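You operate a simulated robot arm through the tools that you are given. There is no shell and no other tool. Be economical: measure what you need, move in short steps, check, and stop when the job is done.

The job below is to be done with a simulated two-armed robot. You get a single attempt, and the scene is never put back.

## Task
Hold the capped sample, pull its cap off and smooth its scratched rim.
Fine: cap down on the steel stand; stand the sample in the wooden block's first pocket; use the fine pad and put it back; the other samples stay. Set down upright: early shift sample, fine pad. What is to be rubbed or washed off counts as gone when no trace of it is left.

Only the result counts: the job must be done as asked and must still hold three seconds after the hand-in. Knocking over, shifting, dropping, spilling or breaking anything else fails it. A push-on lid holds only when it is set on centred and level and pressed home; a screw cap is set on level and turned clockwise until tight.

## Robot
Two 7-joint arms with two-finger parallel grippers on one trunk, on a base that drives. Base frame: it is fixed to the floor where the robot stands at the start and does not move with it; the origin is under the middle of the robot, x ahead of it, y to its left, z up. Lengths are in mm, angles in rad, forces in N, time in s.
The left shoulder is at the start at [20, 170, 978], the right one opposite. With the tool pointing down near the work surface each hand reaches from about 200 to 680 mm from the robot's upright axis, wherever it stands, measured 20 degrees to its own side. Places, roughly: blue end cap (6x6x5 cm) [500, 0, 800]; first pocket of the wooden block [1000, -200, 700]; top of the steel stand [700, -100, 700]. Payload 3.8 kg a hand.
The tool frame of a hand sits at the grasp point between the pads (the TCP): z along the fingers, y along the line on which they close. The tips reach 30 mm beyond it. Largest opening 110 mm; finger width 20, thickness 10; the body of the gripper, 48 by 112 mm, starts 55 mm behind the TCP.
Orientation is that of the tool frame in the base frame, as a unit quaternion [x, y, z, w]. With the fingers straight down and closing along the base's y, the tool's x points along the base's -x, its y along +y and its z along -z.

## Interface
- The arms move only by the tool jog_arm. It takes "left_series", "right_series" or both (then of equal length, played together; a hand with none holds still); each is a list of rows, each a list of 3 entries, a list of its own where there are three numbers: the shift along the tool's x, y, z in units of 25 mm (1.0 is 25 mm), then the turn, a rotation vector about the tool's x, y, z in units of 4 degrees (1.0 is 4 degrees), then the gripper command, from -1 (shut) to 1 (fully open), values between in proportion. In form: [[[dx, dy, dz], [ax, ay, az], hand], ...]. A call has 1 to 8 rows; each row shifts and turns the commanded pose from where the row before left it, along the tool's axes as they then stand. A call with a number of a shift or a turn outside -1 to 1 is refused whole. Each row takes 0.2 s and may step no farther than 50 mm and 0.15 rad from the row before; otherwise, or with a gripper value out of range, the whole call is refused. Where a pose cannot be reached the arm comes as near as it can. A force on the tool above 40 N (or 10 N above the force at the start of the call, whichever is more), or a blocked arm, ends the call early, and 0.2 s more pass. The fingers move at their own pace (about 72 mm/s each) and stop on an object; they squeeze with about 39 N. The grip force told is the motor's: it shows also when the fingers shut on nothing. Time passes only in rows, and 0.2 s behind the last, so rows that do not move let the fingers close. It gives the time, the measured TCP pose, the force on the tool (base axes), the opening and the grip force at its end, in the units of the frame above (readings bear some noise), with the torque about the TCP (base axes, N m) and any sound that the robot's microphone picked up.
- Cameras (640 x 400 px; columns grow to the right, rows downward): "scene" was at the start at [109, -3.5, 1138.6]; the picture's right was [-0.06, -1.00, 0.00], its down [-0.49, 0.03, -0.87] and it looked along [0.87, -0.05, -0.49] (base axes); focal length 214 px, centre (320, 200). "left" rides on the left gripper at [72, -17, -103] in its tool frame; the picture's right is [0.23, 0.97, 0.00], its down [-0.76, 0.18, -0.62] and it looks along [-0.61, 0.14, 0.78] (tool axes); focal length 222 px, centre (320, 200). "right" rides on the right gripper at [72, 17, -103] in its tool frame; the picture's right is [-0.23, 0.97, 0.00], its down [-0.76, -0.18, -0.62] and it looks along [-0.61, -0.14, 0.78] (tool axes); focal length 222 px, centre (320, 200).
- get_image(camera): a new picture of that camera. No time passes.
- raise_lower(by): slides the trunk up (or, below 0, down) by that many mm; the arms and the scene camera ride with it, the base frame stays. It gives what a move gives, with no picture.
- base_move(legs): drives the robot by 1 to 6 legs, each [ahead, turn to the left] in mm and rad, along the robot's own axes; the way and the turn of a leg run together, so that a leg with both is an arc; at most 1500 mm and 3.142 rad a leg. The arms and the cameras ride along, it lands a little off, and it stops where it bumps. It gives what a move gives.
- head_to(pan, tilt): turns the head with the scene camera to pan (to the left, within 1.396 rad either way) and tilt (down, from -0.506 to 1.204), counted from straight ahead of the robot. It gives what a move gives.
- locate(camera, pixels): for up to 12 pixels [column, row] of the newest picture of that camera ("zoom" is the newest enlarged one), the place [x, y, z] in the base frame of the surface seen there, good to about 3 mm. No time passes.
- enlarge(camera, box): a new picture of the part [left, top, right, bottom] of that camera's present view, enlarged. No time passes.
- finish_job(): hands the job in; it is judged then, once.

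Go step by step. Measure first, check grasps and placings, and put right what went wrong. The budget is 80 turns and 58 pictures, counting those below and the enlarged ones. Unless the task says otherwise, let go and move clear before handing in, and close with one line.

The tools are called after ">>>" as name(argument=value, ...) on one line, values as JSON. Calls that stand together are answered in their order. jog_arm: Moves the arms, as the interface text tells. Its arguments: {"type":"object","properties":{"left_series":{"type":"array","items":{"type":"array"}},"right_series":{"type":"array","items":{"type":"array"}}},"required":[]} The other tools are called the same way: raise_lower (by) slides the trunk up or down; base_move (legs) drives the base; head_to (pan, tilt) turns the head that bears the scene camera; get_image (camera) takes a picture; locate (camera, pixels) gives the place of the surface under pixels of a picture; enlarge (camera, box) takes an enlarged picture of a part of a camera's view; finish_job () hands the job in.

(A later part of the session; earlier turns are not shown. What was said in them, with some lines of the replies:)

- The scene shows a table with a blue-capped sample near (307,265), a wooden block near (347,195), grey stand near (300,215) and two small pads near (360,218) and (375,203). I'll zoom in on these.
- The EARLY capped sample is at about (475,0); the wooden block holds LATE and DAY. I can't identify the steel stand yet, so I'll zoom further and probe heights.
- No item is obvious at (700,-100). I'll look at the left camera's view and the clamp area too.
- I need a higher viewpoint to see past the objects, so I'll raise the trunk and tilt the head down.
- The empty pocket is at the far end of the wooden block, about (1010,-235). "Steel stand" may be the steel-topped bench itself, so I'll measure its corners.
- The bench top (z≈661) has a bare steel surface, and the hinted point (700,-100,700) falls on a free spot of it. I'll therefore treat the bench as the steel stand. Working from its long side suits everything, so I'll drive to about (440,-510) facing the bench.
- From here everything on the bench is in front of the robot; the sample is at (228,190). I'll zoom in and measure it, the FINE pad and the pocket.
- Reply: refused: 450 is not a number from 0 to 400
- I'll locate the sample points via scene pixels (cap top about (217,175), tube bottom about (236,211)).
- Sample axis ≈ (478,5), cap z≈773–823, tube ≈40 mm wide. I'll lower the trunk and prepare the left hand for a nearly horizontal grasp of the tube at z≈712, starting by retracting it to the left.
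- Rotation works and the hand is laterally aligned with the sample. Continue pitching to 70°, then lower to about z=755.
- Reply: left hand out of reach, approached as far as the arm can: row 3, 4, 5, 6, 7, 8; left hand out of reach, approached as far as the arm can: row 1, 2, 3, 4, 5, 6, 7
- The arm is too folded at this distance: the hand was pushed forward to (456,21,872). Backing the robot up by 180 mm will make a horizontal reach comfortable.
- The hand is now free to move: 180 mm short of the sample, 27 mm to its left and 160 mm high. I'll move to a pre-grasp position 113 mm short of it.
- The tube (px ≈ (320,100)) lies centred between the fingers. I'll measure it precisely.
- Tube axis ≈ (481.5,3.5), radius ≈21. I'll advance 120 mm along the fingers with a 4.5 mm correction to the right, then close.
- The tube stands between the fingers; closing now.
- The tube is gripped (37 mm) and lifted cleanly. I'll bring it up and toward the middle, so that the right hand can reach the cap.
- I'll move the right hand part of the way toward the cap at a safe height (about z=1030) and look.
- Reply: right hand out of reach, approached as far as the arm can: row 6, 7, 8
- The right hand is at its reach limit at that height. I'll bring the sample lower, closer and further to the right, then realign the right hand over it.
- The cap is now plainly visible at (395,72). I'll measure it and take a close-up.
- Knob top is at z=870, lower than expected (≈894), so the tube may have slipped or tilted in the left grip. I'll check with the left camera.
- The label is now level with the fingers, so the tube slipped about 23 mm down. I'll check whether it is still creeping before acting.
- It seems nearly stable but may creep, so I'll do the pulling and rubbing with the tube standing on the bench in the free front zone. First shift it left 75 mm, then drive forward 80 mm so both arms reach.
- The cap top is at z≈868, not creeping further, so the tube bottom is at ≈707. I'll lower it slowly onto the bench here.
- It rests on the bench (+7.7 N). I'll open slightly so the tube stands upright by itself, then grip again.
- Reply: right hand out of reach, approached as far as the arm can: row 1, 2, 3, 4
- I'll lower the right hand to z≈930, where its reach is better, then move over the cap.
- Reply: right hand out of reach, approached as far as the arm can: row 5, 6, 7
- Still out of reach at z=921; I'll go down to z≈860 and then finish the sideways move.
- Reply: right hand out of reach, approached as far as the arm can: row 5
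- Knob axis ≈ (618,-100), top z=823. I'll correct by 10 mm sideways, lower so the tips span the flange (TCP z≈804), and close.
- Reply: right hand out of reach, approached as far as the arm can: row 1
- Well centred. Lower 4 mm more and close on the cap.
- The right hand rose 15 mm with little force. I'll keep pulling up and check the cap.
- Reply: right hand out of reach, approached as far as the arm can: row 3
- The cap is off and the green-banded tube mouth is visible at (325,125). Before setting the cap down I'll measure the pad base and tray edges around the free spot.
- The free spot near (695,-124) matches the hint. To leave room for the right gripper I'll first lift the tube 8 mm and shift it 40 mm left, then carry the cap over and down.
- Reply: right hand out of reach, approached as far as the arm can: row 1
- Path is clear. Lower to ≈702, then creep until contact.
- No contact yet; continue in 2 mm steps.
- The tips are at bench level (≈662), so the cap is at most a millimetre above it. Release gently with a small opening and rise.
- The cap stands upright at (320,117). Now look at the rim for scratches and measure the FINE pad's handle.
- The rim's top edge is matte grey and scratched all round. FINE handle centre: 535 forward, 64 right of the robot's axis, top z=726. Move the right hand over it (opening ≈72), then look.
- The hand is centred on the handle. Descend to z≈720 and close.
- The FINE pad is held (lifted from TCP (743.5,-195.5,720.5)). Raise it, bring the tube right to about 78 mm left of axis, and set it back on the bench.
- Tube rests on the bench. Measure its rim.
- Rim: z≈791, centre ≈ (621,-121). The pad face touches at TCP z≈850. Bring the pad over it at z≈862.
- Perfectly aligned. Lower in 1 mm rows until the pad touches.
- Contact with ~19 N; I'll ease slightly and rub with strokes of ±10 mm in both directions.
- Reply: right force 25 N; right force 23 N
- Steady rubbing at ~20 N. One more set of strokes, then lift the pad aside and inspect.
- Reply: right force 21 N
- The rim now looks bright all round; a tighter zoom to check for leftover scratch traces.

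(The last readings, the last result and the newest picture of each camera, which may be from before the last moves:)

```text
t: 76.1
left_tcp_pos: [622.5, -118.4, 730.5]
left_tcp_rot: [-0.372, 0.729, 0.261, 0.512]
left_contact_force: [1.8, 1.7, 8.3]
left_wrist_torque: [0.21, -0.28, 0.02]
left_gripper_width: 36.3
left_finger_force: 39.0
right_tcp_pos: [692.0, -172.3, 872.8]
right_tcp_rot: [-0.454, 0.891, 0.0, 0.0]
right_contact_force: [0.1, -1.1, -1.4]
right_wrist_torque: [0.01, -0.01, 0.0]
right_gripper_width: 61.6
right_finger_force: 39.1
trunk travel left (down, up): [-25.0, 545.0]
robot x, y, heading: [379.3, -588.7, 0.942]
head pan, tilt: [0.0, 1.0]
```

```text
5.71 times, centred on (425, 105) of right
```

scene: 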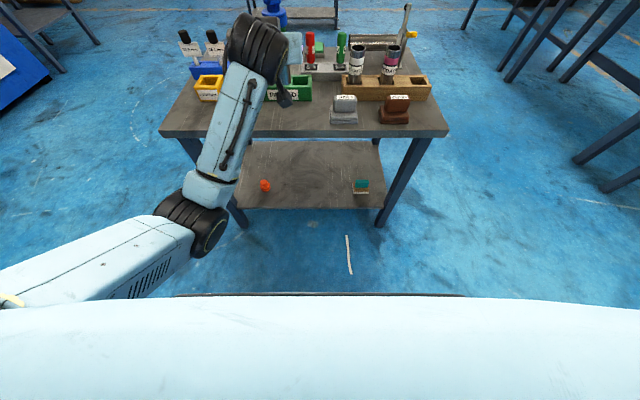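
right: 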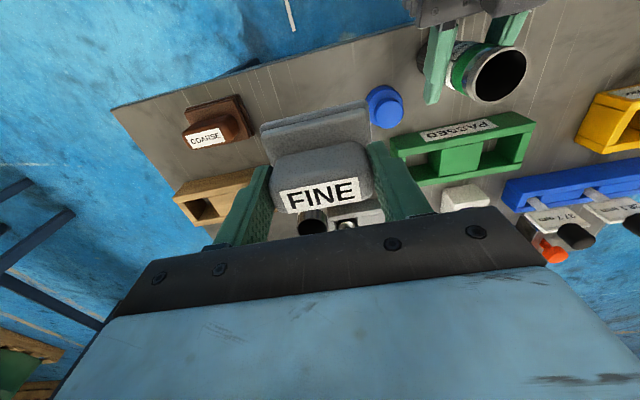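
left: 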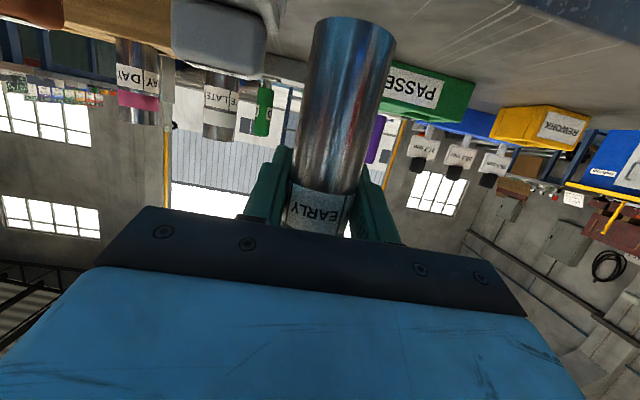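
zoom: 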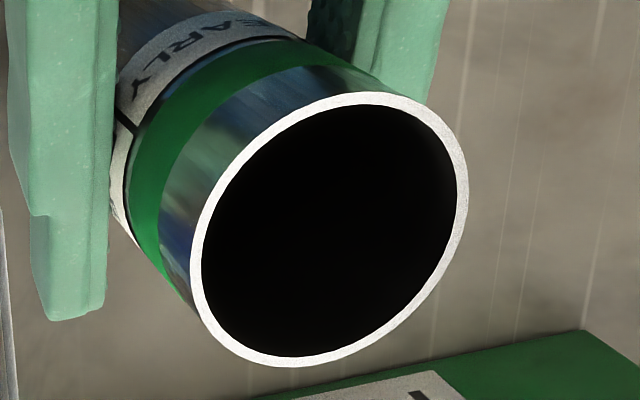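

The matte band on the side is gone, but the top face still looks whitish. To be safe I'll rub more and compare.

>>> jog_arm(right_series=[[[0, 0.9, 0], [0, 0, 0], -1], [[0, 0.9, 0], [0, 0, 0], -1], [[0, 0.9, 0.2], [0, 0, 0], -1], [[0, 0.8, 0.3], [0, 0, 0], -1], [[0, 0, 0.35], [0, 0, 0], -1], [[0, 0, 0.1], [0, 0, 0], -1], [[0, 0, 0.05], [0, 0, 0], -1]])

>>> jog_arm(right_series=[[[0.4, 0, 0], [0, 0, 0], -1], [[-0.4, 0.4, 0], [0, 0, 0], -1], [[-0.4, -0.4, 0], [0, 0, 0], -1], [[0.4, -0.4, 0], [0, 0, 0], -1], [[0.4, 0.4, 0], [0, 0, 0], -1], [[-0.4, 0.4, 0], [0, 0, 0], -1], [[-0.4, -0.4, 0], [0, 0, 0], -1], [[0.4, 0, 0], [0, 0, 0], -1]])

>>> jog_arm(right_series=[[[0.5, 0, 0], [0, 0, 0], -1], [[-0.9, 0, 0], [0, 0, 0], -1], [[0.9, 0, 0], [0, 0, 0], -1], [[-0.5, 0.4, 0], [0, 0, 0], -1], [[0, -0.8, 0], [0, 0, 0], -1], [[0, 0.8, 0], [0, 0, 0], -1], [[0, -0.8, 0], [0, 0, 0], -1], [[0, 0.4, 0], [0, 0, 0], -1]])

>>> jog_arm(right_series=[[[0, 0, -0.5], [0, 0, 0], -1], [[0, -0.8, -0.3], [0, 0, 0], -1], [[0, -0.9, -0.2], [0, 0, 0], -1], [[0, -0.9, 0], [0, 0, 0], -1], [[0, -0.9, 0], [0, 0, 0], -1]])

>>> enlarge(camera="right", box=[385, 70, 465, 140])

```text
t: 77.7
left_tcp_pos: [623.5, -119.4, 731.4]
left_tcp_rot: [-0.373, 0.729, 0.261, 0.51]
left_contact_force: [0.0, 3.2, 13.0]
left_wrist_torque: [0.38, -0.2, 0.08]
left_gripper_width: 36.2
left_finger_force: 38.5
right_tcp_pos: [621.1, -121.1, 849.7]
right_tcp_rot: [-0.455, 0.891, 0.0, 0.001]
right_contact_force: [0.9, -0.3, -0.1]
right_wrist_torque: [0.01, -0.1, -0.03]
right_gripper_width: 61.4
right_finger_force: 39.2
trunk travel left (down, up): [-25.0, 545.0]
robot x, y, heading: [378.1, -591.5, 0.945]
head pan, tilt: [0.0, 1.0]
```

```text
t: 79.5
left_tcp_pos: [621.9, -118.4, 731.2]
left_tcp_rot: [-0.373, 0.729, 0.261, 0.511]
left_contact_force: [-1.2, 1.8, 13.9]
left_wrist_torque: [0.3, -0.08, 0.12]
left_gripper_width: 36.6
left_finger_force: 38.7
right_tcp_pos: [620.5, -121.0, 849.0]
right_tcp_rot: [-0.454, 0.891, 0.0, 0.0]
right_contact_force: [0.1, 1.0, -1.5]
right_wrist_torque: [0.04, -0.05, -0.02]
right_gripper_width: 61.6
right_finger_force: 38.8
trunk travel left (down, up): [-25.0, 545.0]
robot x, y, heading: [376.9, -592.2, 0.946]
head pan, tilt: [0.0, 1.0]
```

```text
t: 81.3
left_tcp_pos: [622.4, -117.6, 731.5]
left_tcp_rot: [-0.373, 0.729, 0.262, 0.511]
left_contact_force: [-1.9, -0.3, 15.2]
left_wrist_torque: [0.09, -0.01, -0.04]
left_gripper_width: 36.4
left_finger_force: 39.0
right_tcp_pos: [622.0, -121.1, 849.2]
right_tcp_rot: [-0.455, 0.89, 0.0, 0.0]
right_contact_force: [-0.6, -0.4, -0.9]
right_wrist_torque: [0.0, -0.03, 0.0]
right_gripper_width: 61.3
right_finger_force: 38.9
trunk travel left (down, up): [-25.0, 545.0]
robot x, y, heading: [378.6, -588.6, 0.944]
head pan, tilt: [0.0, 1.0]
```

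```text
t: 82.5
left_tcp_pos: [622.9, -119.0, 731.3]
left_tcp_rot: [-0.371, 0.73, 0.26, 0.512]
left_contact_force: [0.1, -1.8, 14.5]
left_wrist_torque: [0.07, -0.01, 0.08]
left_gripper_width: 36.5
left_finger_force: 39.3
right_tcp_pos: [692.8, -173.9, 874.7]
right_tcp_rot: [-0.454, 0.891, 0.0, 0.0]
right_contact_force: [0.6, 0.3, -1.0]
right_wrist_torque: [-0.04, 0.0, -0.01]
right_gripper_width: 61.6
right_finger_force: 39.3
trunk travel left (down, up): [-25.0, 545.0]
robot x, y, heading: [377.8, -591.6, 0.947]
head pan, tilt: [0.0, 1.0]
```

```text
5.71 times, centred on (425, 105) of right
```

zoom: 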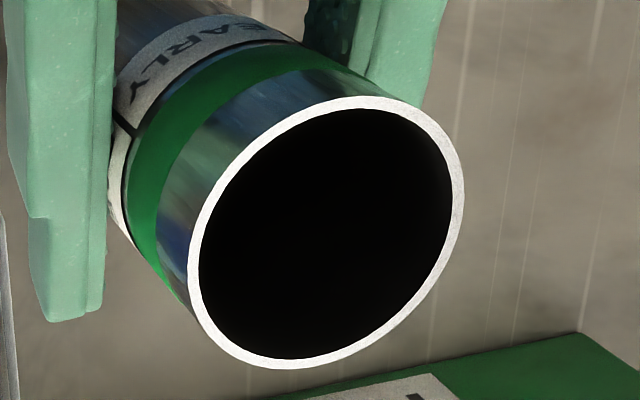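

That second pass had almost no contact force. I'll rub again with real pressure, going a bit lower, and compare the rim afterwards.

>>> jog_arm(right_series=[[[0, 0.9, 0], [0, 0, 0], -1], [[0, 0.9, 0], [0, 0, 0], -1], [[0, 0.9, 0.2], [0, 0, 0], -1], [[0, 0.8, 0.3], [0, 0, 0], -1], [[0, 0, 0.45], [0, 0, 0], -1], [[0, 0, 0.1], [0, 0, 0], -1], [[0, 0, 0.04], [0, 0, 0], -1], [[0, 0, 0.04], [0, 0, 0], -1]])

>>> jog_arm(right_series=[[[0, 0, 0.02], [0, 0, 0], -1]])

```text
t: 84.3
left_tcp_pos: [621.8, -117.9, 731.0]
left_tcp_rot: [-0.373, 0.729, 0.262, 0.511]
left_contact_force: [4.8, 7.7, 7.7]
left_wrist_torque: [0.26, -0.55, 0.08]
left_gripper_width: 36.6
left_finger_force: 38.8
right_tcp_pos: [620.4, -121.2, 848.3]
right_tcp_rot: [-0.455, 0.891, 0.001, 0.002]
right_contact_force: [2.5, -4.5, 21.2]
right_wrist_torque: [-0.09, -0.45, -0.04]
right_gripper_width: 61.3
right_finger_force: 39.5
trunk travel left (down, up): [-25.0, 545.0]
robot x, y, heading: [376.6, -590.9, 0.945]
head pan, tilt: [0.0, 1.0]
```

```text
t: 84.7
left_tcp_pos: [622.0, -118.8, 731.4]
left_tcp_rot: [-0.373, 0.729, 0.262, 0.511]
left_contact_force: [9.1, 12.9, 4.8]
left_wrist_torque: [0.38, -0.73, 0.12]
left_gripper_width: 36.7
left_finger_force: 39.2
right_tcp_pos: [620.4, -122.1, 847.3]
right_tcp_rot: [-0.455, 0.89, 0.002, 0.002]
right_contact_force: [2.3, -5.9, 32.7]
right_wrist_torque: [-0.17, -0.53, -0.09]
right_gripper_width: 61.3
right_finger_force: 39.2
trunk travel left (down, up): [-25.0, 545.0]
robot x, y, heading: [376.6, -593.8, 0.941]
head pan, tilt: [0.0, 1.0]
```

>>> jog_arm(right_series=[[[0.4, 0, -0.04], [0, 0, 0], -1], [[-0.4, 0.4, 0], [0, 0, 0], -1], [[-0.4, -0.4, 0], [0, 0, 0], -1], [[0.4, -0.4, 0], [0, 0, 0], -1], [[0.4, 0.4, 0], [0, 0, 0], -1], [[-0.4, 0.4, 0], [0, 0, 0], -1], [[-0.4, -0.4, 0], [0, 0, 0], -1], [[0.4, 0, 0], [0, 0, 0], -1]])

>>> jog_arm(right_series=[[[0.4, 0, 0], [0, 0, 0], -1], [[-0.4, 0.4, 0], [0, 0, 0], -1], [[-0.4, -0.4, 0], [0, 0, 0], -1], [[0.4, -0.4, 0], [0, 0, 0], -1], [[0.4, 0.4, 0], [0, 0, 0], -1], [[-0.4, 0.4, 0], [0, 0, 0], -1], [[-0.4, -0.4, 0], [0, 0, 0], -1], [[0.4, 0, 0], [0, 0, 0], -1]])

>>> jog_arm(right_series=[[[0, 0, -0.6], [0, 0, 0], -1], [[0, -0.8, -0.3], [0, 0, 0], -1], [[0, -0.9, -0.2], [0, 0, 0], -1], [[0, -0.9, 0], [0, 0, 0], -1], [[0, -0.9, 0], [0, 0, 0], -1]])

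>>> get_image(camera="right")

>>> enlarge(camera="scene", box=[200, 60, 460, 220])

```text
t: 86.2
left_tcp_pos: [621.1, -116.5, 729.3]
left_tcp_rot: [-0.375, 0.728, 0.263, 0.51]
left_contact_force: [1.6, 2.1, 3.1]
left_wrist_torque: [0.19, -0.04, 0.02]
left_gripper_width: 36.5
left_finger_force: 39.1
right_tcp_pos: [618.2, -119.9, 848.1]
right_tcp_rot: [-0.451, 0.893, -0.007, 0.002]
right_contact_force: [-1.8, 0.2, 6.6]
right_wrist_torque: [0.16, 0.15, 0.06]
right_gripper_width: 61.5
right_finger_force: 38.8
trunk travel left (down, up): [-25.0, 545.0]
robot x, y, heading: [377.1, -591.3, 0.946]
head pan, tilt: [0.0, 1.0]
stopped in row 7 (right hand): the force on the tool passed its limit at 46 N (the readings are from after the stop); the commanded pose is now the measured one
```

```text
t: 88.0
left_tcp_pos: [619.3, -118.0, 729.4]
left_tcp_rot: [-0.376, 0.729, 0.262, 0.508]
left_contact_force: [-3.6, -9.3, 3.0]
left_wrist_torque: [0.95, -0.55, 0.15]
left_gripper_width: 36.3
left_finger_force: 39.2
right_tcp_pos: [619.2, -120.6, 849.0]
right_tcp_rot: [-0.45, 0.893, -0.006, 0.003]
right_contact_force: [2.1, 13.0, 13.2]
right_wrist_torque: [0.94, 0.05, -0.16]
right_gripper_width: 61.4
right_finger_force: 39.7
trunk travel left (down, up): [-25.0, 545.0]
robot x, y, heading: [380.0, -590.5, 0.936]
head pan, tilt: [0.0, 1.0]
```

```text
t: 89.2
left_tcp_pos: [620.4, -117.3, 729.9]
left_tcp_rot: [-0.376, 0.729, 0.263, 0.508]
left_contact_force: [-0.3, -0.5, 6.6]
left_wrist_torque: [0.09, -0.1, 0.05]
left_gripper_width: 36.6
left_finger_force: 38.8
right_tcp_pos: [687.0, -171.2, 875.9]
right_tcp_rot: [-0.451, 0.893, -0.009, 0.0]
right_contact_force: [-0.4, 0.7, -0.9]
right_wrist_torque: [0.0, -0.02, -0.01]
right_gripper_width: 61.7
right_finger_force: 39.0
trunk travel left (down, up): [-25.0, 545.0]
robot x, y, heading: [379.5, -593.6, 0.942]
head pan, tilt: [0.0, 1.0]
```

```text
7 pictures are left
```

right: 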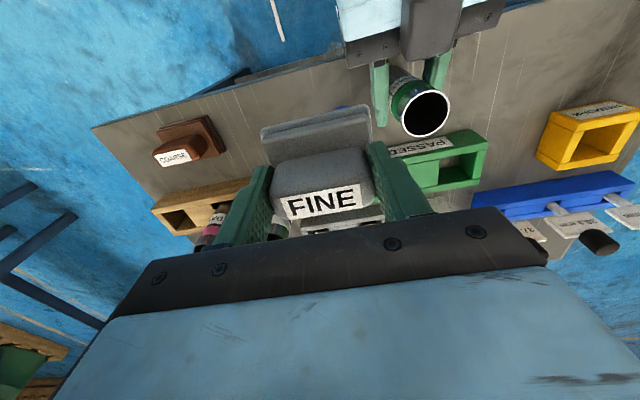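

```text
2.46 times, centred on (330, 140) of scene
```

zoom: 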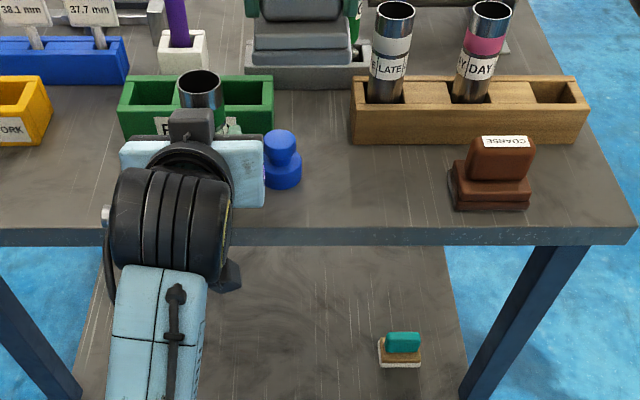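

All three tubes now show the same bright, smooth rim, so the scratches are gone. I'll take the pad back above its home, undoing the small tilt the hand picked up.

>>> jog_arm(right_series=[[[0, 0, 0], [-0.23, -0.12, -0.13], -1], [[-0.13, -0.6, 0], [0, 0, 0], -1], [[-0.13, -0.6, 0], [0, 0, 0], -1], [[-0.13, -0.6, 0], [0, 0, 0], -1], [[-0.14, -0.6, 0], [0, 0, 0], -1]])

>>> jog_arm(right_series=[[[0, 0, 0.9], [0, 0, 0], -1], [[0, 0, 0.9], [0, 0, 0], -1], [[0, 0, 0.9], [0, 0, 0], -1], [[0, 0, 0.9], [0, 0, 0], -1]])

```text
t: 90.4
left_tcp_pos: [619.6, -116.3, 730.3]
left_tcp_rot: [-0.376, 0.729, 0.262, 0.508]
left_contact_force: [-1.1, 1.9, 7.2]
left_wrist_torque: [0.19, -0.02, 0.02]
left_gripper_width: 36.6
left_finger_force: 38.7
right_tcp_pos: [744.9, -196.3, 876.2]
right_tcp_rot: [-0.455, 0.891, 0.001, 0.001]
right_contact_force: [0.3, -0.1, -1.1]
right_wrist_torque: [0.02, -0.01, -0.05]
right_gripper_width: 61.5
right_finger_force: 39.3
trunk travel left (down, up): [-25.0, 545.0]
robot x, y, heading: [378.2, -591.8, 0.944]
head pan, tilt: [0.0, 1.0]
```

```text
t: 91.4
left_tcp_pos: [619.9, -116.1, 730.6]
left_tcp_rot: [-0.376, 0.729, 0.262, 0.509]
left_contact_force: [-1.2, 0.2, 7.2]
left_wrist_torque: [0.15, 0.02, 0.05]
left_gripper_width: 36.4
left_finger_force: 39.1
right_tcp_pos: [746.2, -196.0, 785.4]
right_tcp_rot: [-0.455, 0.891, 0.002, 0.0]
right_contact_force: [0.2, 0.5, -2.2]
right_wrist_torque: [0.02, 0.0, 0.0]
right_gripper_width: 61.5
right_finger_force: 39.3
trunk travel left (down, up): [-25.0, 545.0]
robot x, y, heading: [382.5, -595.8, 0.943]
head pan, tilt: [0.0, 1.0]
```

>>> jog_arm(right_series=[[[0.03, 0.06, 0.8], [0, 0, 0], -1], [[0, 0, 0.8], [0, 0, 0], -1], [[0, 0, 0.7], [0, 0, 0], -1], [[0, 0, 0.12], [0, 0, 0], -1]])

>>> jog_arm(right_series=[[[0, 0, 0.06], [0, 0, 0], -1], [[0, 0, 0.06], [0, 0, 0], -1]])

```text
t: 92.4
left_tcp_pos: [621.3, -117.3, 729.2]
left_tcp_rot: [-0.376, 0.729, 0.262, 0.509]
left_contact_force: [-1.3, 0.8, 7.5]
left_wrist_torque: [0.13, 0.0, 0.01]
left_gripper_width: 36.3
left_finger_force: 39.0
right_tcp_pos: [743.5, -195.5, 725.3]
right_tcp_rot: [-0.454, 0.891, 0.001, 0.0]
right_contact_force: [-0.7, 1.1, -1.1]
right_wrist_torque: [-0.01, -0.03, -0.03]
right_gripper_width: 61.4
right_finger_force: 39.3
trunk travel left (down, up): [-25.0, 545.0]
robot x, y, heading: [373.3, -591.0, 0.941]
head pan, tilt: [0.0, 1.0]
```

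```text
t: 93.0
left_tcp_pos: [619.0, -117.0, 728.9]
left_tcp_rot: [-0.377, 0.729, 0.263, 0.508]
left_contact_force: [-1.8, 0.9, 6.4]
left_wrist_torque: [0.15, 0.03, 0.03]
left_gripper_width: 36.3
left_finger_force: 39.1
right_tcp_pos: [744.8, -194.8, 722.9]
right_tcp_rot: [-0.454, 0.891, 0.002, 0.0]
right_contact_force: [0.3, 0.3, -1.2]
right_wrist_torque: [0.03, 0.0, 0.02]
right_gripper_width: 61.7
right_finger_force: 39.1
trunk travel left (down, up): [-25.0, 545.0]
robot x, y, heading: [377.0, -591.9, 0.94]
head pan, tilt: [0.0, 1.0]
```

>>> jog_arm(right_series=[[[0, 0, 0.05], [0, 0, 0], -1], [[0, 0, 0.05], [0, 0, 0], -1]])

>>> jog_arm(right_series=[[[0, 0, 0.03], [0, 0, 0], -1]])

```text
t: 93.6
left_tcp_pos: [621.3, -115.3, 729.0]
left_tcp_rot: [-0.376, 0.729, 0.263, 0.509]
left_contact_force: [-2.0, 0.8, 7.1]
left_wrist_torque: [0.15, -0.01, 0.05]
left_gripper_width: 36.3
left_finger_force: 39.2
right_tcp_pos: [743.2, -195.8, 720.5]
right_tcp_rot: [-0.455, 0.89, 0.002, 0.001]
right_contact_force: [0.0, 0.7, -1.2]
right_wrist_torque: [0.01, 0.03, -0.02]
right_gripper_width: 61.7
right_finger_force: 38.5
trunk travel left (down, up): [-25.0, 545.0]
robot x, y, heading: [377.8, -592.4, 0.939]
head pan, tilt: [0.0, 1.0]
```

```text
t: 94.0
left_tcp_pos: [620.8, -115.9, 728.1]
left_tcp_rot: [-0.377, 0.729, 0.263, 0.508]
left_contact_force: [-1.8, 1.7, 6.2]
left_wrist_torque: [0.15, -0.03, 0.06]
left_gripper_width: 36.5
left_finger_force: 38.5
right_tcp_pos: [743.9, -195.1, 719.6]
right_tcp_rot: [-0.455, 0.891, 0.0, 0.001]
right_contact_force: [-0.2, -0.1, -1.8]
right_wrist_torque: [0.03, 0.02, 0.01]
right_gripper_width: 61.3
right_finger_force: 39.1
trunk travel left (down, up): [-25.0, 545.0]
robot x, y, heading: [380.8, -592.2, 0.944]
head pan, tilt: [0.0, 1.0]
```

>>> jog_arm(right_series=[[[0, 0, 0.04], [0, 0, 0], -1], [[0, 0, 0.03], [0, 0, 0], -1]])

>>> jog_arm(right_series=[[[0, 0, 0.04], [0, 0, 0], -1]])

```text
t: 94.6
left_tcp_pos: [621.8, -116.0, 729.0]
left_tcp_rot: [-0.376, 0.729, 0.262, 0.508]
left_contact_force: [-2.3, 0.3, 7.0]
left_wrist_torque: [0.15, -0.01, 0.01]
left_gripper_width: 36.8
left_finger_force: 39.1
right_tcp_pos: [742.6, -194.9, 717.2]
right_tcp_rot: [-0.455, 0.891, 0.001, 0.002]
right_contact_force: [-0.5, 0.8, -0.6]
right_wrist_torque: [0.0, 0.0, 0.01]
right_gripper_width: 61.8
right_finger_force: 39.5
trunk travel left (down, up): [-25.0, 545.0]
robot x, y, heading: [378.2, -591.6, 0.944]
head pan, tilt: [0.0, 1.0]
```

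```text
t: 95.0
left_tcp_pos: [622.3, -116.0, 729.5]
left_tcp_rot: [-0.375, 0.729, 0.263, 0.509]
left_contact_force: [0.9, 2.5, 5.5]
left_wrist_torque: [0.25, -0.1, 0.03]
left_gripper_width: 36.3
left_finger_force: 39.1
right_tcp_pos: [743.4, -195.8, 716.9]
right_tcp_rot: [-0.454, 0.891, 0.002, 0.001]
right_contact_force: [0.7, -0.7, 5.2]
right_wrist_torque: [0.01, -0.25, -0.11]
right_gripper_width: 61.6
right_finger_force: 39.1
trunk travel left (down, up): [-25.0, 545.0]
robot x, y, heading: [376.6, -589.6, 0.939]
head pan, tilt: [0.0, 1.0]
```

Contact (+5 N): the pad is down. Release with a small opening and rise.

>>> jog_arm(right_series=[[[0, 0, 0], [0, 0, 0], 0.28], [[0, 0, 0], [0, 0, 0], 0.28], [[0, 0, -0.6], [0, 0, 0], 0.28], [[0, 0, -1], [0, 0, 0], 0.28], [[0, 0, -1], [0, 0, 0], 0.28], [[0, 0, -1], [0, 0, 0], 0.28], [[0, 0, -1], [0, 0, 0], 0.28]])

>>> get_image(camera="right")

```text
t: 96.6
left_tcp_pos: [621.4, -117.1, 728.8]
left_tcp_rot: [-0.376, 0.729, 0.262, 0.508]
left_contact_force: [-3.3, -0.9, 6.2]
left_wrist_torque: [0.0, 0.05, -0.01]
left_gripper_width: 36.5
left_finger_force: 38.6
right_tcp_pos: [744.5, -194.9, 832.1]
right_tcp_rot: [-0.455, 0.891, 0.0, 0.001]
right_contact_force: [-0.2, 0.2, -0.1]
right_wrist_torque: [0.0, 0.02, 0.0]
right_gripper_width: 70.2
right_finger_force: 0.0
trunk travel left (down, up): [-25.0, 545.0]
robot x, y, heading: [375.6, -589.0, 0.938]
head pan, tilt: [0.0, 1.0]
```

```text
5 pictures are left
```

right: 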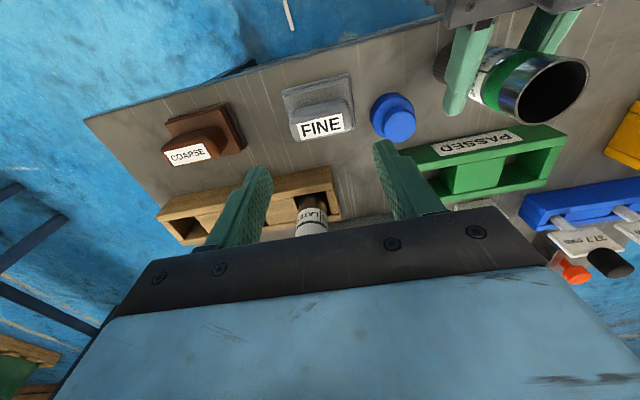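

The FINE pad is back in place upright, and the cap is standing. Now release the tube with the left hand and retract along the fingers.

>>> jog_arm(left_series=[[[0, 0, 0], [0, 0, 0], -0.1], [[0, 0, 0], [0, 0, 0], -0.1], [[0, 0, -0.5], [0, 0, 0], -0.1], [[0, 0, -0.9], [0, 0, 0], -0.1], [[0, 0, -0.9], [0, 0, 0], -0.1], [[0, 0, -0.9], [0, 0, 0], -0.1], [[0, 0, -0.3], [0, 0, 0], -0.1]])

>>> jog_arm(left_series=[[[-0.9, 0, -0.3], [0, 0, 0], 0.3], [[-0.9, 0, -0.3], [0, 0, 0], 0.3], [[-0.9, 0.6, -0.3], [0, 0, 0], 0.3], [[-0.9, 0.9, -0.3], [0, 0, 0], 0.3], [[-0.9, 0.9, 0], [0, 0, 0], 0.3], [[-0.9, 0.9, 0], [0, 0, 0], 0.3], [[-0.5, 0.9, 0], [0, 0, 0], 0.3], [[0, 0.9, 0], [0, 0, 0], 0.3]])

```text
t: 98.2
left_tcp_pos: [573.4, -164.2, 768.0]
left_tcp_rot: [-0.371, 0.723, 0.273, 0.515]
left_contact_force: [-0.4, -1.5, 0.0]
left_wrist_torque: [0.01, 0.01, 0.03]
left_gripper_width: 49.4
left_finger_force: 0.1
right_tcp_pos: [744.7, -181.9, 825.3]
right_tcp_rot: [-0.455, 0.89, -0.007, -0.003]
right_contact_force: [-0.3, -0.6, -0.4]
right_wrist_torque: [-0.01, -0.01, 0.02]
right_gripper_width: 70.6
right_finger_force: 0.0
trunk travel left (down, up): [-25.0, 545.0]
robot x, y, heading: [373.0, -590.9, 0.942]
head pan, tilt: [0.0, 1.0]
```

```text
t: 100.0
left_tcp_pos: [483.4, -89.8, 909.5]
left_tcp_rot: [-0.377, 0.728, 0.261, 0.51]
left_contact_force: [0.2, -0.5, 1.0]
left_wrist_torque: [0.0, -0.01, 0.02]
left_gripper_width: 71.6
left_finger_force: 0.0
right_tcp_pos: [744.3, -195.4, 832.3]
right_tcp_rot: [-0.455, 0.89, 0.001, 0.0]
right_contact_force: [-0.4, 0.3, 0.5]
right_wrist_torque: [-0.03, 0.02, -0.02]
right_gripper_width: 70.1
right_finger_force: 0.1
trunk travel left (down, up): [-25.0, 545.0]
robot x, y, heading: [380.1, -590.8, 0.94]
head pan, tilt: [0.0, 1.0]
```

Left is clear (the arms brushed briefly but recovered). Move the right hand above the tube at z≈852 and check.

>>> jog_arm(right_series=[[[0, 0, -0.8], [0, 0, 0], 0.5], [[0.06, 0.95, 0], [0, 0, 0], 0.5], [[0.06, 0.95, 0], [0, 0, 0], 0.5], [[0.06, 0.95, 0], [0, 0, 0], 0.5], [[0.06, 0.95, 0], [0, 0, 0], 0.5], [[0.06, 0.95, 0], [0, 0, 0], 0.5], [[0.08, 0.95, 0], [0, 0, 0], 0.5]])

>>> get_image(camera="right")

>>> locate(camera="right", pixels=[[300, 140], [340, 140], [320, 120], [320, 150], [320, 160], [305, 150], [340, 155], [320, 170]])

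```text
t: 101.6
left_tcp_pos: [483.7, -91.6, 909.2]
left_tcp_rot: [-0.376, 0.729, 0.263, 0.509]
left_contact_force: [0.6, 0.5, 0.7]
left_wrist_torque: [0.0, 0.04, 0.02]
left_gripper_width: 71.3
left_finger_force: 0.0
right_tcp_pos: [622.0, -118.7, 850.3]
right_tcp_rot: [-0.455, 0.891, 0.0, 0.002]
right_contact_force: [-0.5, 0.2, -0.6]
right_wrist_torque: [0.01, -0.02, -0.01]
right_gripper_width: 82.7
right_finger_force: 0.0
trunk travel left (down, up): [-25.0, 545.0]
robot x, y, heading: [378.2, -588.5, 0.948]
head pan, tilt: [0.0, 1.0]
```

```text
4 pictures are left
```

right: 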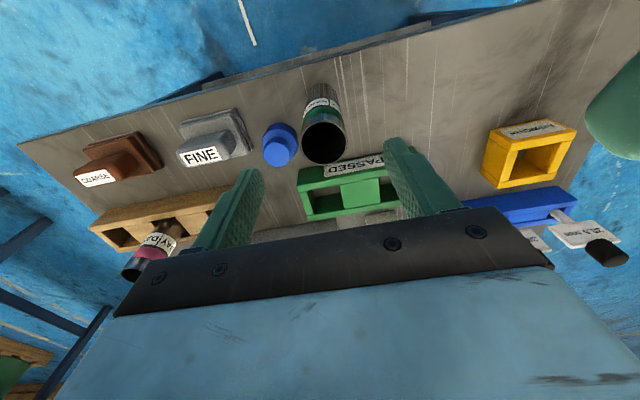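

```text
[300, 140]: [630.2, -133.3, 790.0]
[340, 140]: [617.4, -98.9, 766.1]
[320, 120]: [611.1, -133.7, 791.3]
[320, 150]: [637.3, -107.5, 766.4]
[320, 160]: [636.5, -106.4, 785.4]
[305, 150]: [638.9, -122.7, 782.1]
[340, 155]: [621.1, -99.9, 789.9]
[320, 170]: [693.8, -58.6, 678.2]
```

The tube stands at (621,-119), right under the hand. Descend to z≈760, grip, and lift.

>>> jog_arm(right_series=[[[0, 0, 0.9], [0, 0, 0], 0.5], [[0, 0, 0.9], [0, 0, 0], 0.5], [[0, 0, 0.9], [0, 0, 0], 0.5], [[0, 0, 0.9], [0, 0, 0], 0.5], [[0, 0, 0], [0, 0, 0], -1], [[0, 0, 0], [0, 0, 0], -1], [[0, 0, 0], [0, 0, 0], -1], [[0, 0, 0], [0, 0, 0], -1]])

>>> jog_arm(right_series=[[[0, 0, -0.2], [0, 0, 0], -1], [[0, 0, -0.5], [0, 0, 0], -1], [[0, 0, -0.6], [0, 0, 0], -1], [[0, 0, -0.6], [0, 0, 0], -1], [[0, 0, -0.6], [0, 0, 0], -1], [[0, 0, -0.5], [0, 0, 0], -1]])

```text
t: 103.4
left_tcp_pos: [482.5, -90.3, 908.8]
left_tcp_rot: [-0.377, 0.728, 0.263, 0.508]
left_contact_force: [1.2, 0.1, 0.5]
left_wrist_torque: [-0.01, 0.02, 0.01]
left_gripper_width: 71.3
left_finger_force: 0.0
right_tcp_pos: [623.2, -119.2, 761.2]
right_tcp_rot: [-0.454, 0.891, 0.0, 0.001]
right_contact_force: [0.0, 0.4, -0.1]
right_wrist_torque: [0.0, 0.01, 0.05]
right_gripper_width: 36.8
right_finger_force: 39.3
trunk travel left (down, up): [-25.0, 545.0]
robot x, y, heading: [376.7, -594.4, 0.942]
head pan, tilt: [0.0, 1.0]
```

```text
t: 104.8
left_tcp_pos: [484.1, -90.4, 908.3]
left_tcp_rot: [-0.375, 0.729, 0.262, 0.509]
left_contact_force: [0.0, -1.2, 0.0]
left_wrist_torque: [0.0, 0.0, -0.01]
left_gripper_width: 71.4
left_finger_force: 0.2
right_tcp_pos: [623.0, -121.1, 837.9]
right_tcp_rot: [-0.455, 0.89, 0.001, 0.001]
right_contact_force: [0.8, 0.0, -2.2]
right_wrist_torque: [-0.01, -0.01, 0.0]
right_gripper_width: 36.8
right_finger_force: 38.7
trunk travel left (down, up): [-25.0, 545.0]
robot x, y, heading: [377.3, -591.0, 0.94]
head pan, tilt: [0.0, 1.0]
```

Tube held by the right hand, hanging straight. Raise it a little more and carry it right, in front of the block, to about 305 mm right of the axis.

>>> jog_arm(right_series=[[[0, 0, -0.7], [0, 0, 0], -1], [[0, -0.8, -0.5], [0, 0, 0], -1], [[0, -0.95, 0], [0, 0, 0], -1], [[0, -0.95, 0], [0, 0, 0], -1], [[0, -0.95, 0], [0, 0, 0], -1], [[0, -0.95, 0], [0, 0, 0], -1], [[0, -0.95, 0], [0, 0, 0], -1], [[0, -0.95, 0], [0, 0, 0], -1]])

>>> jog_arm(right_series=[[[0, -0.95, 0], [0, 0, 0], -1], [[0, -0.95, 0], [0, 0, 0], -1], [[0, -0.95, 0], [0, 0, 0], -1], [[0, -0.95, 0], [0, 0, 0], -1], [[0, -0.95, 0], [0, 0, 0], -1], [[0, -0.95, 0], [0, 0, 0], -1], [[0, -0.95, 0], [0, 0, 0], -1], [[0, -0.95, 0], [0, 0, 0], -1]])

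>>> base_move(legs=[[90, 0]])

>>> get_image(camera="right")

```text
t: 106.6
left_tcp_pos: [482.5, -90.8, 909.3]
left_tcp_rot: [-0.376, 0.729, 0.263, 0.508]
left_contact_force: [-1.1, 0.1, -0.2]
left_wrist_torque: [-0.03, -0.03, -0.01]
left_gripper_width: 71.4
left_finger_force: 0.2
right_tcp_pos: [754.0, -216.1, 866.7]
right_tcp_rot: [-0.455, 0.891, 0.001, 0.0]
right_contact_force: [0.6, 0.0, -1.6]
right_wrist_torque: [0.02, 0.03, 0.01]
right_gripper_width: 37.0
right_finger_force: 39.3
trunk travel left (down, up): [-25.0, 545.0]
robot x, y, heading: [376.1, -592.8, 0.941]
head pan, tilt: [0.0, 1.0]
```

```text
t: 108.4
left_tcp_pos: [482.9, -91.3, 909.2]
left_tcp_rot: [-0.375, 0.729, 0.262, 0.509]
left_contact_force: [-0.4, -0.4, 0.7]
left_wrist_torque: [0.03, -0.01, 0.0]
left_gripper_width: 71.5
left_finger_force: 0.1
right_tcp_pos: [909.5, -327.0, 866.1]
right_tcp_rot: [-0.455, 0.891, 0.001, 0.001]
right_contact_force: [-0.8, -0.3, -2.3]
right_wrist_torque: [-0.04, 0.02, 0.01]
right_gripper_width: 37.0
right_finger_force: 39.0
trunk travel left (down, up): [-25.0, 545.0]
robot x, y, heading: [377.6, -591.7, 0.944]
head pan, tilt: [0.0, 1.0]
```

```text
t: 109.5
left_tcp_pos: [535.7, -18.3, 908.0]
left_tcp_rot: [-0.376, 0.73, 0.262, 0.508]
left_contact_force: [-0.8, 0.2, 0.6]
left_wrist_torque: [0.0, -0.03, 0.02]
left_gripper_width: 71.4
left_finger_force: 0.1
right_tcp_pos: [960.8, -254.9, 864.6]
right_tcp_rot: [-0.455, 0.89, 0.001, 0.001]
right_contact_force: [1.1, 0.1, -2.5]
right_wrist_torque: [0.03, 0.01, 0.0]
right_gripper_width: 36.8
right_finger_force: 39.0
trunk travel left (down, up): [-25.0, 545.0]
robot x, y, heading: [430.3, -520.7, 0.94]
head pan, tilt: [0.0, 1.0]
```

```text
3 pictures are left
```

right: 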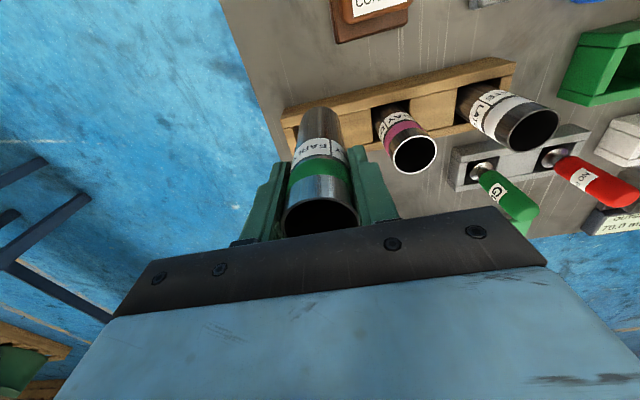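

The tube hides the pocket in this view. I'll locate the block's visible features here and take a zoomed scene view of the pocket.

>>> enlarge(camera="scene", box=[330, 20, 490, 120])

>>> locate(camera="right", pixels=[[286, 118], [292, 140], [345, 100], [360, 125], [368, 108], [366, 140], [430, 100], [440, 125], [455, 120], [413, 155], [385, 105], [510, 62]])

```text
4.00 times, centred on (410, 70) of scene
```

zoom: 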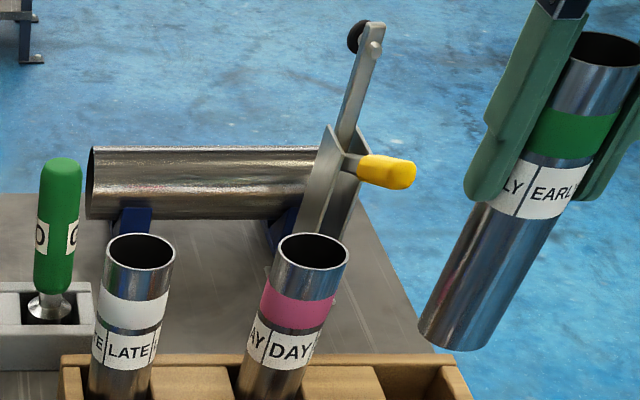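

```text
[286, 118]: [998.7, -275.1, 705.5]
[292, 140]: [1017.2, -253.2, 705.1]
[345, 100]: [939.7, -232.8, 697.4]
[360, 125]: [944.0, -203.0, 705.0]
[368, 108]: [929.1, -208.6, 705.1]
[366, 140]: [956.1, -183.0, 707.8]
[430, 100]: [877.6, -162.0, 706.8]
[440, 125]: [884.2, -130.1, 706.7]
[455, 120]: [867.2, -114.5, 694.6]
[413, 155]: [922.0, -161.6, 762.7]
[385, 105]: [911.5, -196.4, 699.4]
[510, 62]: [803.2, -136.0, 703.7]
```

The pocket is only about 42 mm wide for the 37–38 mm tube, so I need precise edges. Shift the hand 93 mm right to uncover it, then zoom.

>>> jog_arm(right_series=[[[0, -0.93, 0], [0, 0, 0], -1], [[0, -0.93, 0], [0, 0, 0], -1], [[0, -0.93, 0], [0, 0, 0], -1], [[0, -0.93, 0], [0, 0, 0], -1]])

>>> enlarge(camera="right", box=[290, 50, 490, 175])

```text
t: 110.5
left_tcp_pos: [535.6, -18.5, 908.5]
left_tcp_rot: [-0.376, 0.729, 0.262, 0.508]
left_contact_force: [0.4, -0.7, 0.6]
left_wrist_torque: [0.01, 0.02, 0.01]
left_gripper_width: 71.7
left_finger_force: 0.1
right_tcp_pos: [1035.2, -309.7, 865.8]
right_tcp_rot: [-0.455, 0.891, 0.0, 0.001]
right_contact_force: [0.5, -1.4, -1.5]
right_wrist_torque: [-0.04, -0.04, -0.01]
right_gripper_width: 36.9
right_finger_force: 39.1
trunk travel left (down, up): [-25.0, 545.0]
robot x, y, heading: [428.7, -519.2, 0.942]
head pan, tilt: [0.0, 1.0]
```

```text
3.20 times, centred on (390, 112) of right
```

zoom: 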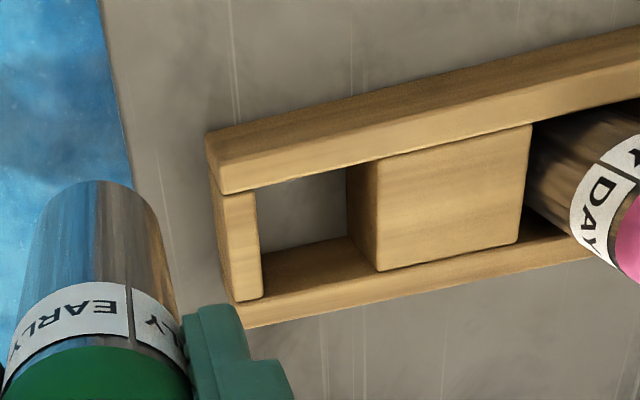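

Excellent view: the pocket lies between (257,190), (373,162), (380,270) and (262,297), with the bench as its floor. Locate points just beside those edges.

>>> locate(camera="zoom", pixels=[[252, 200], [255, 245], [257, 290], [380, 170], [384, 215], [386, 260], [270, 183], [320, 170], [360, 161], [275, 302], [320, 292], [365, 281]])

>>> locate(camera="zoom", pixels=[[223, 205], [235, 250], [241, 290], [520, 140], [515, 235], [216, 145], [320, 115], [330, 250], [310, 210], [450, 150], [450, 250], [240, 310]])

```text
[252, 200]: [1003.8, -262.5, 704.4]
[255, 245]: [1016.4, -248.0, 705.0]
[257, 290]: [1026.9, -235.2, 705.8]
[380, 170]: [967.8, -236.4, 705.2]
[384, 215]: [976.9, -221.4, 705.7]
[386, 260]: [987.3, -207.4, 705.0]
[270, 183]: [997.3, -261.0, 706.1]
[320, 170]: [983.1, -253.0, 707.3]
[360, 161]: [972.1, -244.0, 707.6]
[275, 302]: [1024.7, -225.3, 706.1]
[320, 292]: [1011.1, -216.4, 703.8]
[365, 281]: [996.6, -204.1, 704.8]
```

```text
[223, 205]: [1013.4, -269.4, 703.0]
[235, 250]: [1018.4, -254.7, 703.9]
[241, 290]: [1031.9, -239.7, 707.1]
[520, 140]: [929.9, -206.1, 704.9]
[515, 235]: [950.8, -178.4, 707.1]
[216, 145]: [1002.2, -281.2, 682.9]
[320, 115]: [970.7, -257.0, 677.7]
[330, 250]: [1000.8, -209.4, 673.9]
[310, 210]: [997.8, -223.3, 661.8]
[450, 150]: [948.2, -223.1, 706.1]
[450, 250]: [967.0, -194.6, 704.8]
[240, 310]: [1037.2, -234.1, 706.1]
```

Pocket centre computes to about (997,-235), about 42 mm wide. Now verify the tube's axis relative to the hand, using rim points in the last full right picture (TCP then (960.8,-254.9)).

>>> locate(camera="right", pixels=[[286, 215], [357, 212], [322, 201], [305, 204], [340, 204], [322, 180], [322, 140], [300, 150], [340, 140], [320, 115], [305, 180], [340, 180]])

```text
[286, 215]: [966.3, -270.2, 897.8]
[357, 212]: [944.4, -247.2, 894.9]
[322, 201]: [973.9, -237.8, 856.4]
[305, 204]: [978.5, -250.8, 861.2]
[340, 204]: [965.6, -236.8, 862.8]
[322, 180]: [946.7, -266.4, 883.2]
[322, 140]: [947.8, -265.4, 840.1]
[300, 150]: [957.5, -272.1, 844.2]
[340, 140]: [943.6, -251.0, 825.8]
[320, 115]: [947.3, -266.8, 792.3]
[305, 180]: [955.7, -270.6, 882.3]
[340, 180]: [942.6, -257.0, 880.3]
```

The tube hangs vertical, its axis about 1 mm ahead of the TCP. Target TCP is (996.3,-235.7). Move above it and read the pose.

>>> jog_arm(right_series=[[[-0.37, 0.75, 0], [0, 0, 0], -1], [[-0.37, 0.75, 0], [0, 0, 0], -1], [[-0.37, 0.75, 0], [0, 0, 0], -1], [[-0.38, 0.74, 0], [0, 0, 0], -1]])

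>>> jog_arm(right_series=[[[0, 0, 0.5], [0, 0, 0], -1], [[0, 0, 0.5], [0, 0, 0], -1], [[0, 0, 0.5], [0, 0, 0], -1], [[0, 0, 0.4], [0, 0, 0], -1]])

>>> jog_arm(right_series=[[[0, 0, 0], [0, 0, 0], -1]])

```text
t: 111.5
left_tcp_pos: [533.9, -19.4, 908.5]
left_tcp_rot: [-0.376, 0.729, 0.263, 0.508]
left_contact_force: [-0.3, 0.8, 0.6]
left_wrist_torque: [0.01, -0.01, -0.01]
left_gripper_width: 71.6
left_finger_force: 0.1
right_tcp_pos: [996.8, -234.5, 866.5]
right_tcp_rot: [-0.455, 0.891, 0.001, 0.0]
right_contact_force: [-0.3, 0.8, -2.4]
right_wrist_torque: [-0.01, 0.04, 0.0]
right_gripper_width: 37.0
right_finger_force: 39.3
trunk travel left (down, up): [-25.0, 545.0]
robot x, y, heading: [429.5, -518.9, 0.946]
head pan, tilt: [0.0, 1.0]
```

```text
t: 112.5
left_tcp_pos: [535.5, -18.0, 908.3]
left_tcp_rot: [-0.376, 0.728, 0.263, 0.509]
left_contact_force: [-0.1, -0.1, -0.4]
left_wrist_torque: [-0.03, 0.01, 0.0]
left_gripper_width: 71.3
left_finger_force: 0.1
right_tcp_pos: [997.0, -234.0, 818.2]
right_tcp_rot: [-0.455, 0.891, 0.001, 0.001]
right_contact_force: [0.5, -0.1, -1.7]
right_wrist_torque: [0.03, -0.01, 0.01]
right_gripper_width: 36.6
right_finger_force: 38.5
trunk travel left (down, up): [-25.0, 545.0]
robot x, y, heading: [431.3, -520.3, 0.94]
head pan, tilt: [0.0, 1.0]
```

```text
t: 112.9
left_tcp_pos: [535.1, -18.5, 908.2]
left_tcp_rot: [-0.375, 0.729, 0.262, 0.509]
left_contact_force: [-0.5, 0.1, -0.1]
left_wrist_torque: [0.02, -0.01, -0.01]
left_gripper_width: 71.3
left_finger_force: 0.1
right_tcp_pos: [995.6, -234.6, 818.5]
right_tcp_rot: [-0.454, 0.891, 0.002, 0.0]
right_contact_force: [0.0, -1.0, -1.9]
right_wrist_torque: [0.03, 0.02, -0.04]
right_gripper_width: 37.0
right_finger_force: 39.0
trunk travel left (down, up): [-25.0, 545.0]
robot x, y, heading: [429.7, -520.7, 0.941]
head pan, tilt: [0.0, 1.0]
```

About 1 mm of correction, then lower into the pocket in small steps watching the force (the tube bottom is at ≈718).

>>> jog_arm(right_series=[[[0.045, -0.02, 0.2], [0, 0, 0], -1], [[0, 0, 0.2], [0, 0, 0], -1], [[0, 0, 0.15], [0, 0, 0], -1]])

>>> jog_arm(right_series=[[[0, 0, 0.15], [0, 0, 0], -1], [[0, 0, 0.15], [0, 0, 0], -1]])

```text
t: 113.7
left_tcp_pos: [535.3, -18.7, 908.2]
left_tcp_rot: [-0.376, 0.729, 0.262, 0.508]
left_contact_force: [0.4, -0.4, -0.4]
left_wrist_torque: [0.0, -0.01, 0.0]
left_gripper_width: 71.5
left_finger_force: 0.1
right_tcp_pos: [996.2, -234.7, 805.0]
right_tcp_rot: [-0.455, 0.891, 0.002, 0.0]
right_contact_force: [0.1, -0.2, -1.3]
right_wrist_torque: [-0.01, 0.0, -0.03]
right_gripper_width: 36.8
right_finger_force: 39.0
trunk travel left (down, up): [-25.0, 545.0]
robot x, y, heading: [431.2, -518.7, 0.939]
head pan, tilt: [0.0, 1.0]
```

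```text
t: 114.3
left_tcp_pos: [534.4, -18.7, 907.8]
left_tcp_rot: [-0.375, 0.729, 0.261, 0.509]
left_contact_force: [0.2, 0.1, -0.6]
left_wrist_torque: [0.01, 0.05, 0.01]
left_gripper_width: 71.8
left_finger_force: 0.1
right_tcp_pos: [997.1, -235.7, 796.7]
right_tcp_rot: [-0.455, 0.891, 0.0, 0.0]
right_contact_force: [0.4, 0.5, -1.5]
right_wrist_torque: [0.03, -0.02, 0.02]
right_gripper_width: 36.9
right_finger_force: 39.0
trunk travel left (down, up): [-25.0, 545.0]
robot x, y, heading: [430.4, -520.7, 0.942]
head pan, tilt: [0.0, 1.0]
```

The bottom is ~9 mm inside the pocket with no contact force. Continue down to the floor.

>>> jog_arm(right_series=[[[0, 0, 0.3], [0, 0, 0], -1], [[0, 0, 0.3], [0, 0, 0], -1], [[0, 0, 0.3], [0, 0, 0], -1], [[0, 0, 0.3], [0, 0, 0], -1]])

>>> jog_arm(right_series=[[[0, 0, 0.06], [0, 0, 0], -1], [[0, 0, 0.06], [0, 0, 0], -1]])

```text
t: 115.3
left_tcp_pos: [535.1, -18.1, 908.8]
left_tcp_rot: [-0.376, 0.729, 0.262, 0.509]
left_contact_force: [-0.9, 0.2, -0.4]
left_wrist_torque: [0.02, 0.0, -0.05]
left_gripper_width: 71.5
left_finger_force: 0.1
right_tcp_pos: [996.2, -236.6, 766.4]
right_tcp_rot: [-0.455, 0.891, 0.001, 0.002]
right_contact_force: [-0.3, 0.5, -0.6]
right_wrist_torque: [0.01, -0.01, -0.02]
right_gripper_width: 36.8
right_finger_force: 39.0
trunk travel left (down, up): [-25.0, 545.0]
robot x, y, heading: [431.3, -517.5, 0.939]
head pan, tilt: [0.0, 1.0]
```

```text
t: 115.9
left_tcp_pos: [534.9, -18.7, 908.0]
left_tcp_rot: [-0.375, 0.729, 0.262, 0.509]
left_contact_force: [0.2, 1.1, 0.8]
left_wrist_torque: [-0.01, -0.03, -0.03]
left_gripper_width: 71.5
left_finger_force: 0.1
right_tcp_pos: [996.1, -236.5, 764.5]
right_tcp_rot: [-0.455, 0.891, 0.001, 0.0]
right_contact_force: [-0.4, 0.4, -1.8]
right_wrist_torque: [-0.01, 0.01, 0.02]
right_gripper_width: 37.2
right_finger_force: 39.2
trunk travel left (down, up): [-25.0, 545.0]
robot x, y, heading: [430.8, -520.0, 0.942]
head pan, tilt: [0.0, 1.0]
```

>>> jog_arm(right_series=[[[0, 0, 0.05], [0, 0, 0], -1], [[0, 0, 0.05], [0, 0, 0], -1]])

>>> jog_arm(right_series=[[[0, 0, 0.05], [0, 0, 0], -1]])

```text
t: 116.5
left_tcp_pos: [535.0, -18.8, 908.9]
left_tcp_rot: [-0.376, 0.729, 0.263, 0.509]
left_contact_force: [0.4, -0.2, 0.9]
left_wrist_torque: [-0.01, 0.01, 0.0]
left_gripper_width: 71.4
left_finger_force: 0.1
right_tcp_pos: [996.1, -235.9, 761.2]
right_tcp_rot: [-0.455, 0.891, 0.0, 0.001]
right_contact_force: [-0.1, -0.2, -2.3]
right_wrist_torque: [-0.03, -0.03, 0.02]
right_gripper_width: 36.9
right_finger_force: 38.9
trunk travel left (down, up): [-25.0, 545.0]
robot x, y, heading: [432.2, -520.1, 0.943]
head pan, tilt: [0.0, 1.0]
```

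```text
t: 116.9
left_tcp_pos: [535.1, -18.1, 908.4]
left_tcp_rot: [-0.376, 0.729, 0.262, 0.508]
left_contact_force: [0.3, -0.8, -0.2]
left_wrist_torque: [0.01, 0.0, 0.0]
left_gripper_width: 71.4
left_finger_force: 0.1
right_tcp_pos: [995.2, -235.7, 761.2]
right_tcp_rot: [-0.454, 0.891, 0.0, 0.001]
right_contact_force: [0.3, 0.0, -1.0]
right_wrist_torque: [-0.06, -0.05, -0.03]
right_gripper_width: 36.8
right_finger_force: 38.9
trunk travel left (down, up): [-25.0, 545.0]
robot x, y, heading: [428.4, -518.8, 0.945]
head pan, tilt: [0.0, 1.0]
```

>>> jog_arm(right_series=[[[0, 0, 0.04], [0, 0, 0], -1]])

>>> jog_arm(right_series=[[[0, 0, 0], [0, 0, 0], 0.1], [[0, 0, 0], [0, 0, 0], 0.1], [[0, 0, -0.4], [0, 0, 0], 0.1], [[0, 0, -0.8], [0, 0, 0], 0.1], [[0, 0, -0.9], [0, 0, 0], 0.1], [[0, 0, -0.9], [0, 0, 0], 0.1], [[0, 0, -0.9], [0, 0, 0], 0.1]])

>>> jog_arm(right_series=[[[0.9, 0, -0.3], [0, 0, 0], 0.1], [[0.9, 0, 0], [0, 0, 0], 0.1], [[0.9, 0, 0], [0, 0, 0], 0.1], [[0.5, 0, 0], [0, 0, 0], 0.1]])

>>> get_image(camera="right")

```text
t: 117.3
left_tcp_pos: [534.7, -19.6, 909.3]
left_tcp_rot: [-0.377, 0.729, 0.262, 0.508]
left_contact_force: [-0.7, 0.0, 0.0]
left_wrist_torque: [-0.01, -0.03, -0.02]
left_gripper_width: 71.3
left_finger_force: 0.1
right_tcp_pos: [996.5, -235.4, 760.6]
right_tcp_rot: [-0.455, 0.89, 0.002, 0.001]
right_contact_force: [-0.2, -1.0, 4.1]
right_wrist_torque: [-0.27, -0.02, 0.0]
right_gripper_width: 37.2
right_finger_force: 39.0
trunk travel left (down, up): [-25.0, 545.0]
robot x, y, heading: [429.6, -520.2, 0.94]
head pan, tilt: [0.0, 1.0]
```

```text
t: 118.9
left_tcp_pos: [535.3, -18.6, 907.8]
left_tcp_rot: [-0.376, 0.729, 0.263, 0.509]
left_contact_force: [0.8, 0.4, 0.4]
left_wrist_torque: [0.03, -0.02, 0.0]
left_gripper_width: 71.7
left_finger_force: 0.0
right_tcp_pos: [996.5, -236.6, 857.3]
right_tcp_rot: [-0.456, 0.89, 0.0, 0.001]
right_contact_force: [0.1, -0.5, 0.9]
right_wrist_torque: [0.02, -0.01, -0.01]
right_gripper_width: 60.6
right_finger_force: 0.1
trunk travel left (down, up): [-25.0, 545.0]
robot x, y, heading: [431.7, -520.1, 0.941]
head pan, tilt: [0.0, 1.0]
```

```text
t: 119.9
left_tcp_pos: [534.6, -18.3, 907.9]
left_tcp_rot: [-0.377, 0.729, 0.263, 0.508]
left_contact_force: [-0.1, 0.1, -0.2]
left_wrist_torque: [-0.03, -0.01, 0.0]
left_gripper_width: 71.4
left_finger_force: 0.1
right_tcp_pos: [949.2, -300.4, 864.7]
right_tcp_rot: [-0.454, 0.891, 0.001, 0.001]
right_contact_force: [-0.5, 0.1, -0.2]
right_wrist_torque: [0.03, 0.0, -0.04]
right_gripper_width: 60.5
right_finger_force: 0.0
trunk travel left (down, up): [-25.0, 545.0]
robot x, y, heading: [432.4, -521.2, 0.94]
head pan, tilt: [0.0, 1.0]
```

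```text
0 pictures are left
```

right: 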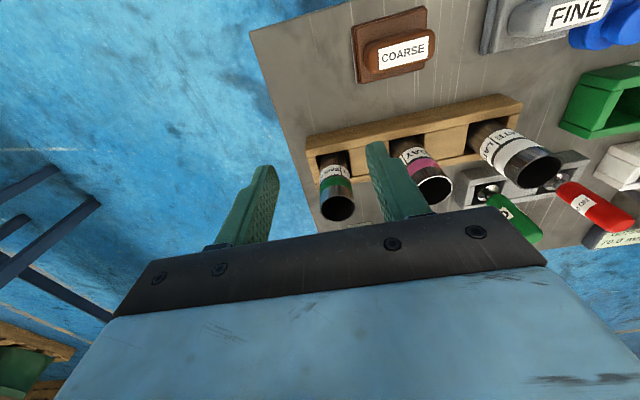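

The EARLY tube stands upright in the far pocket at about (335,190), with DAY and LATE untouched. The pad and cap are in place and both hands are clear, so I'm handing in.

>>> finish_job()

```text
The job is handed in.
```

I've handed the job in: the EARLY sample is uncapped, its rim is smoothed with the FINE pad, and it stands upright in the wooden block's empty end pocket. The cap stands on the bare bench top near (696, -125), because I took the steel bench to be the "steel stand"; no separate stand showed near the place given. The FINE pad is back where I picked it up, and the LATE and DAY samples were left alone.
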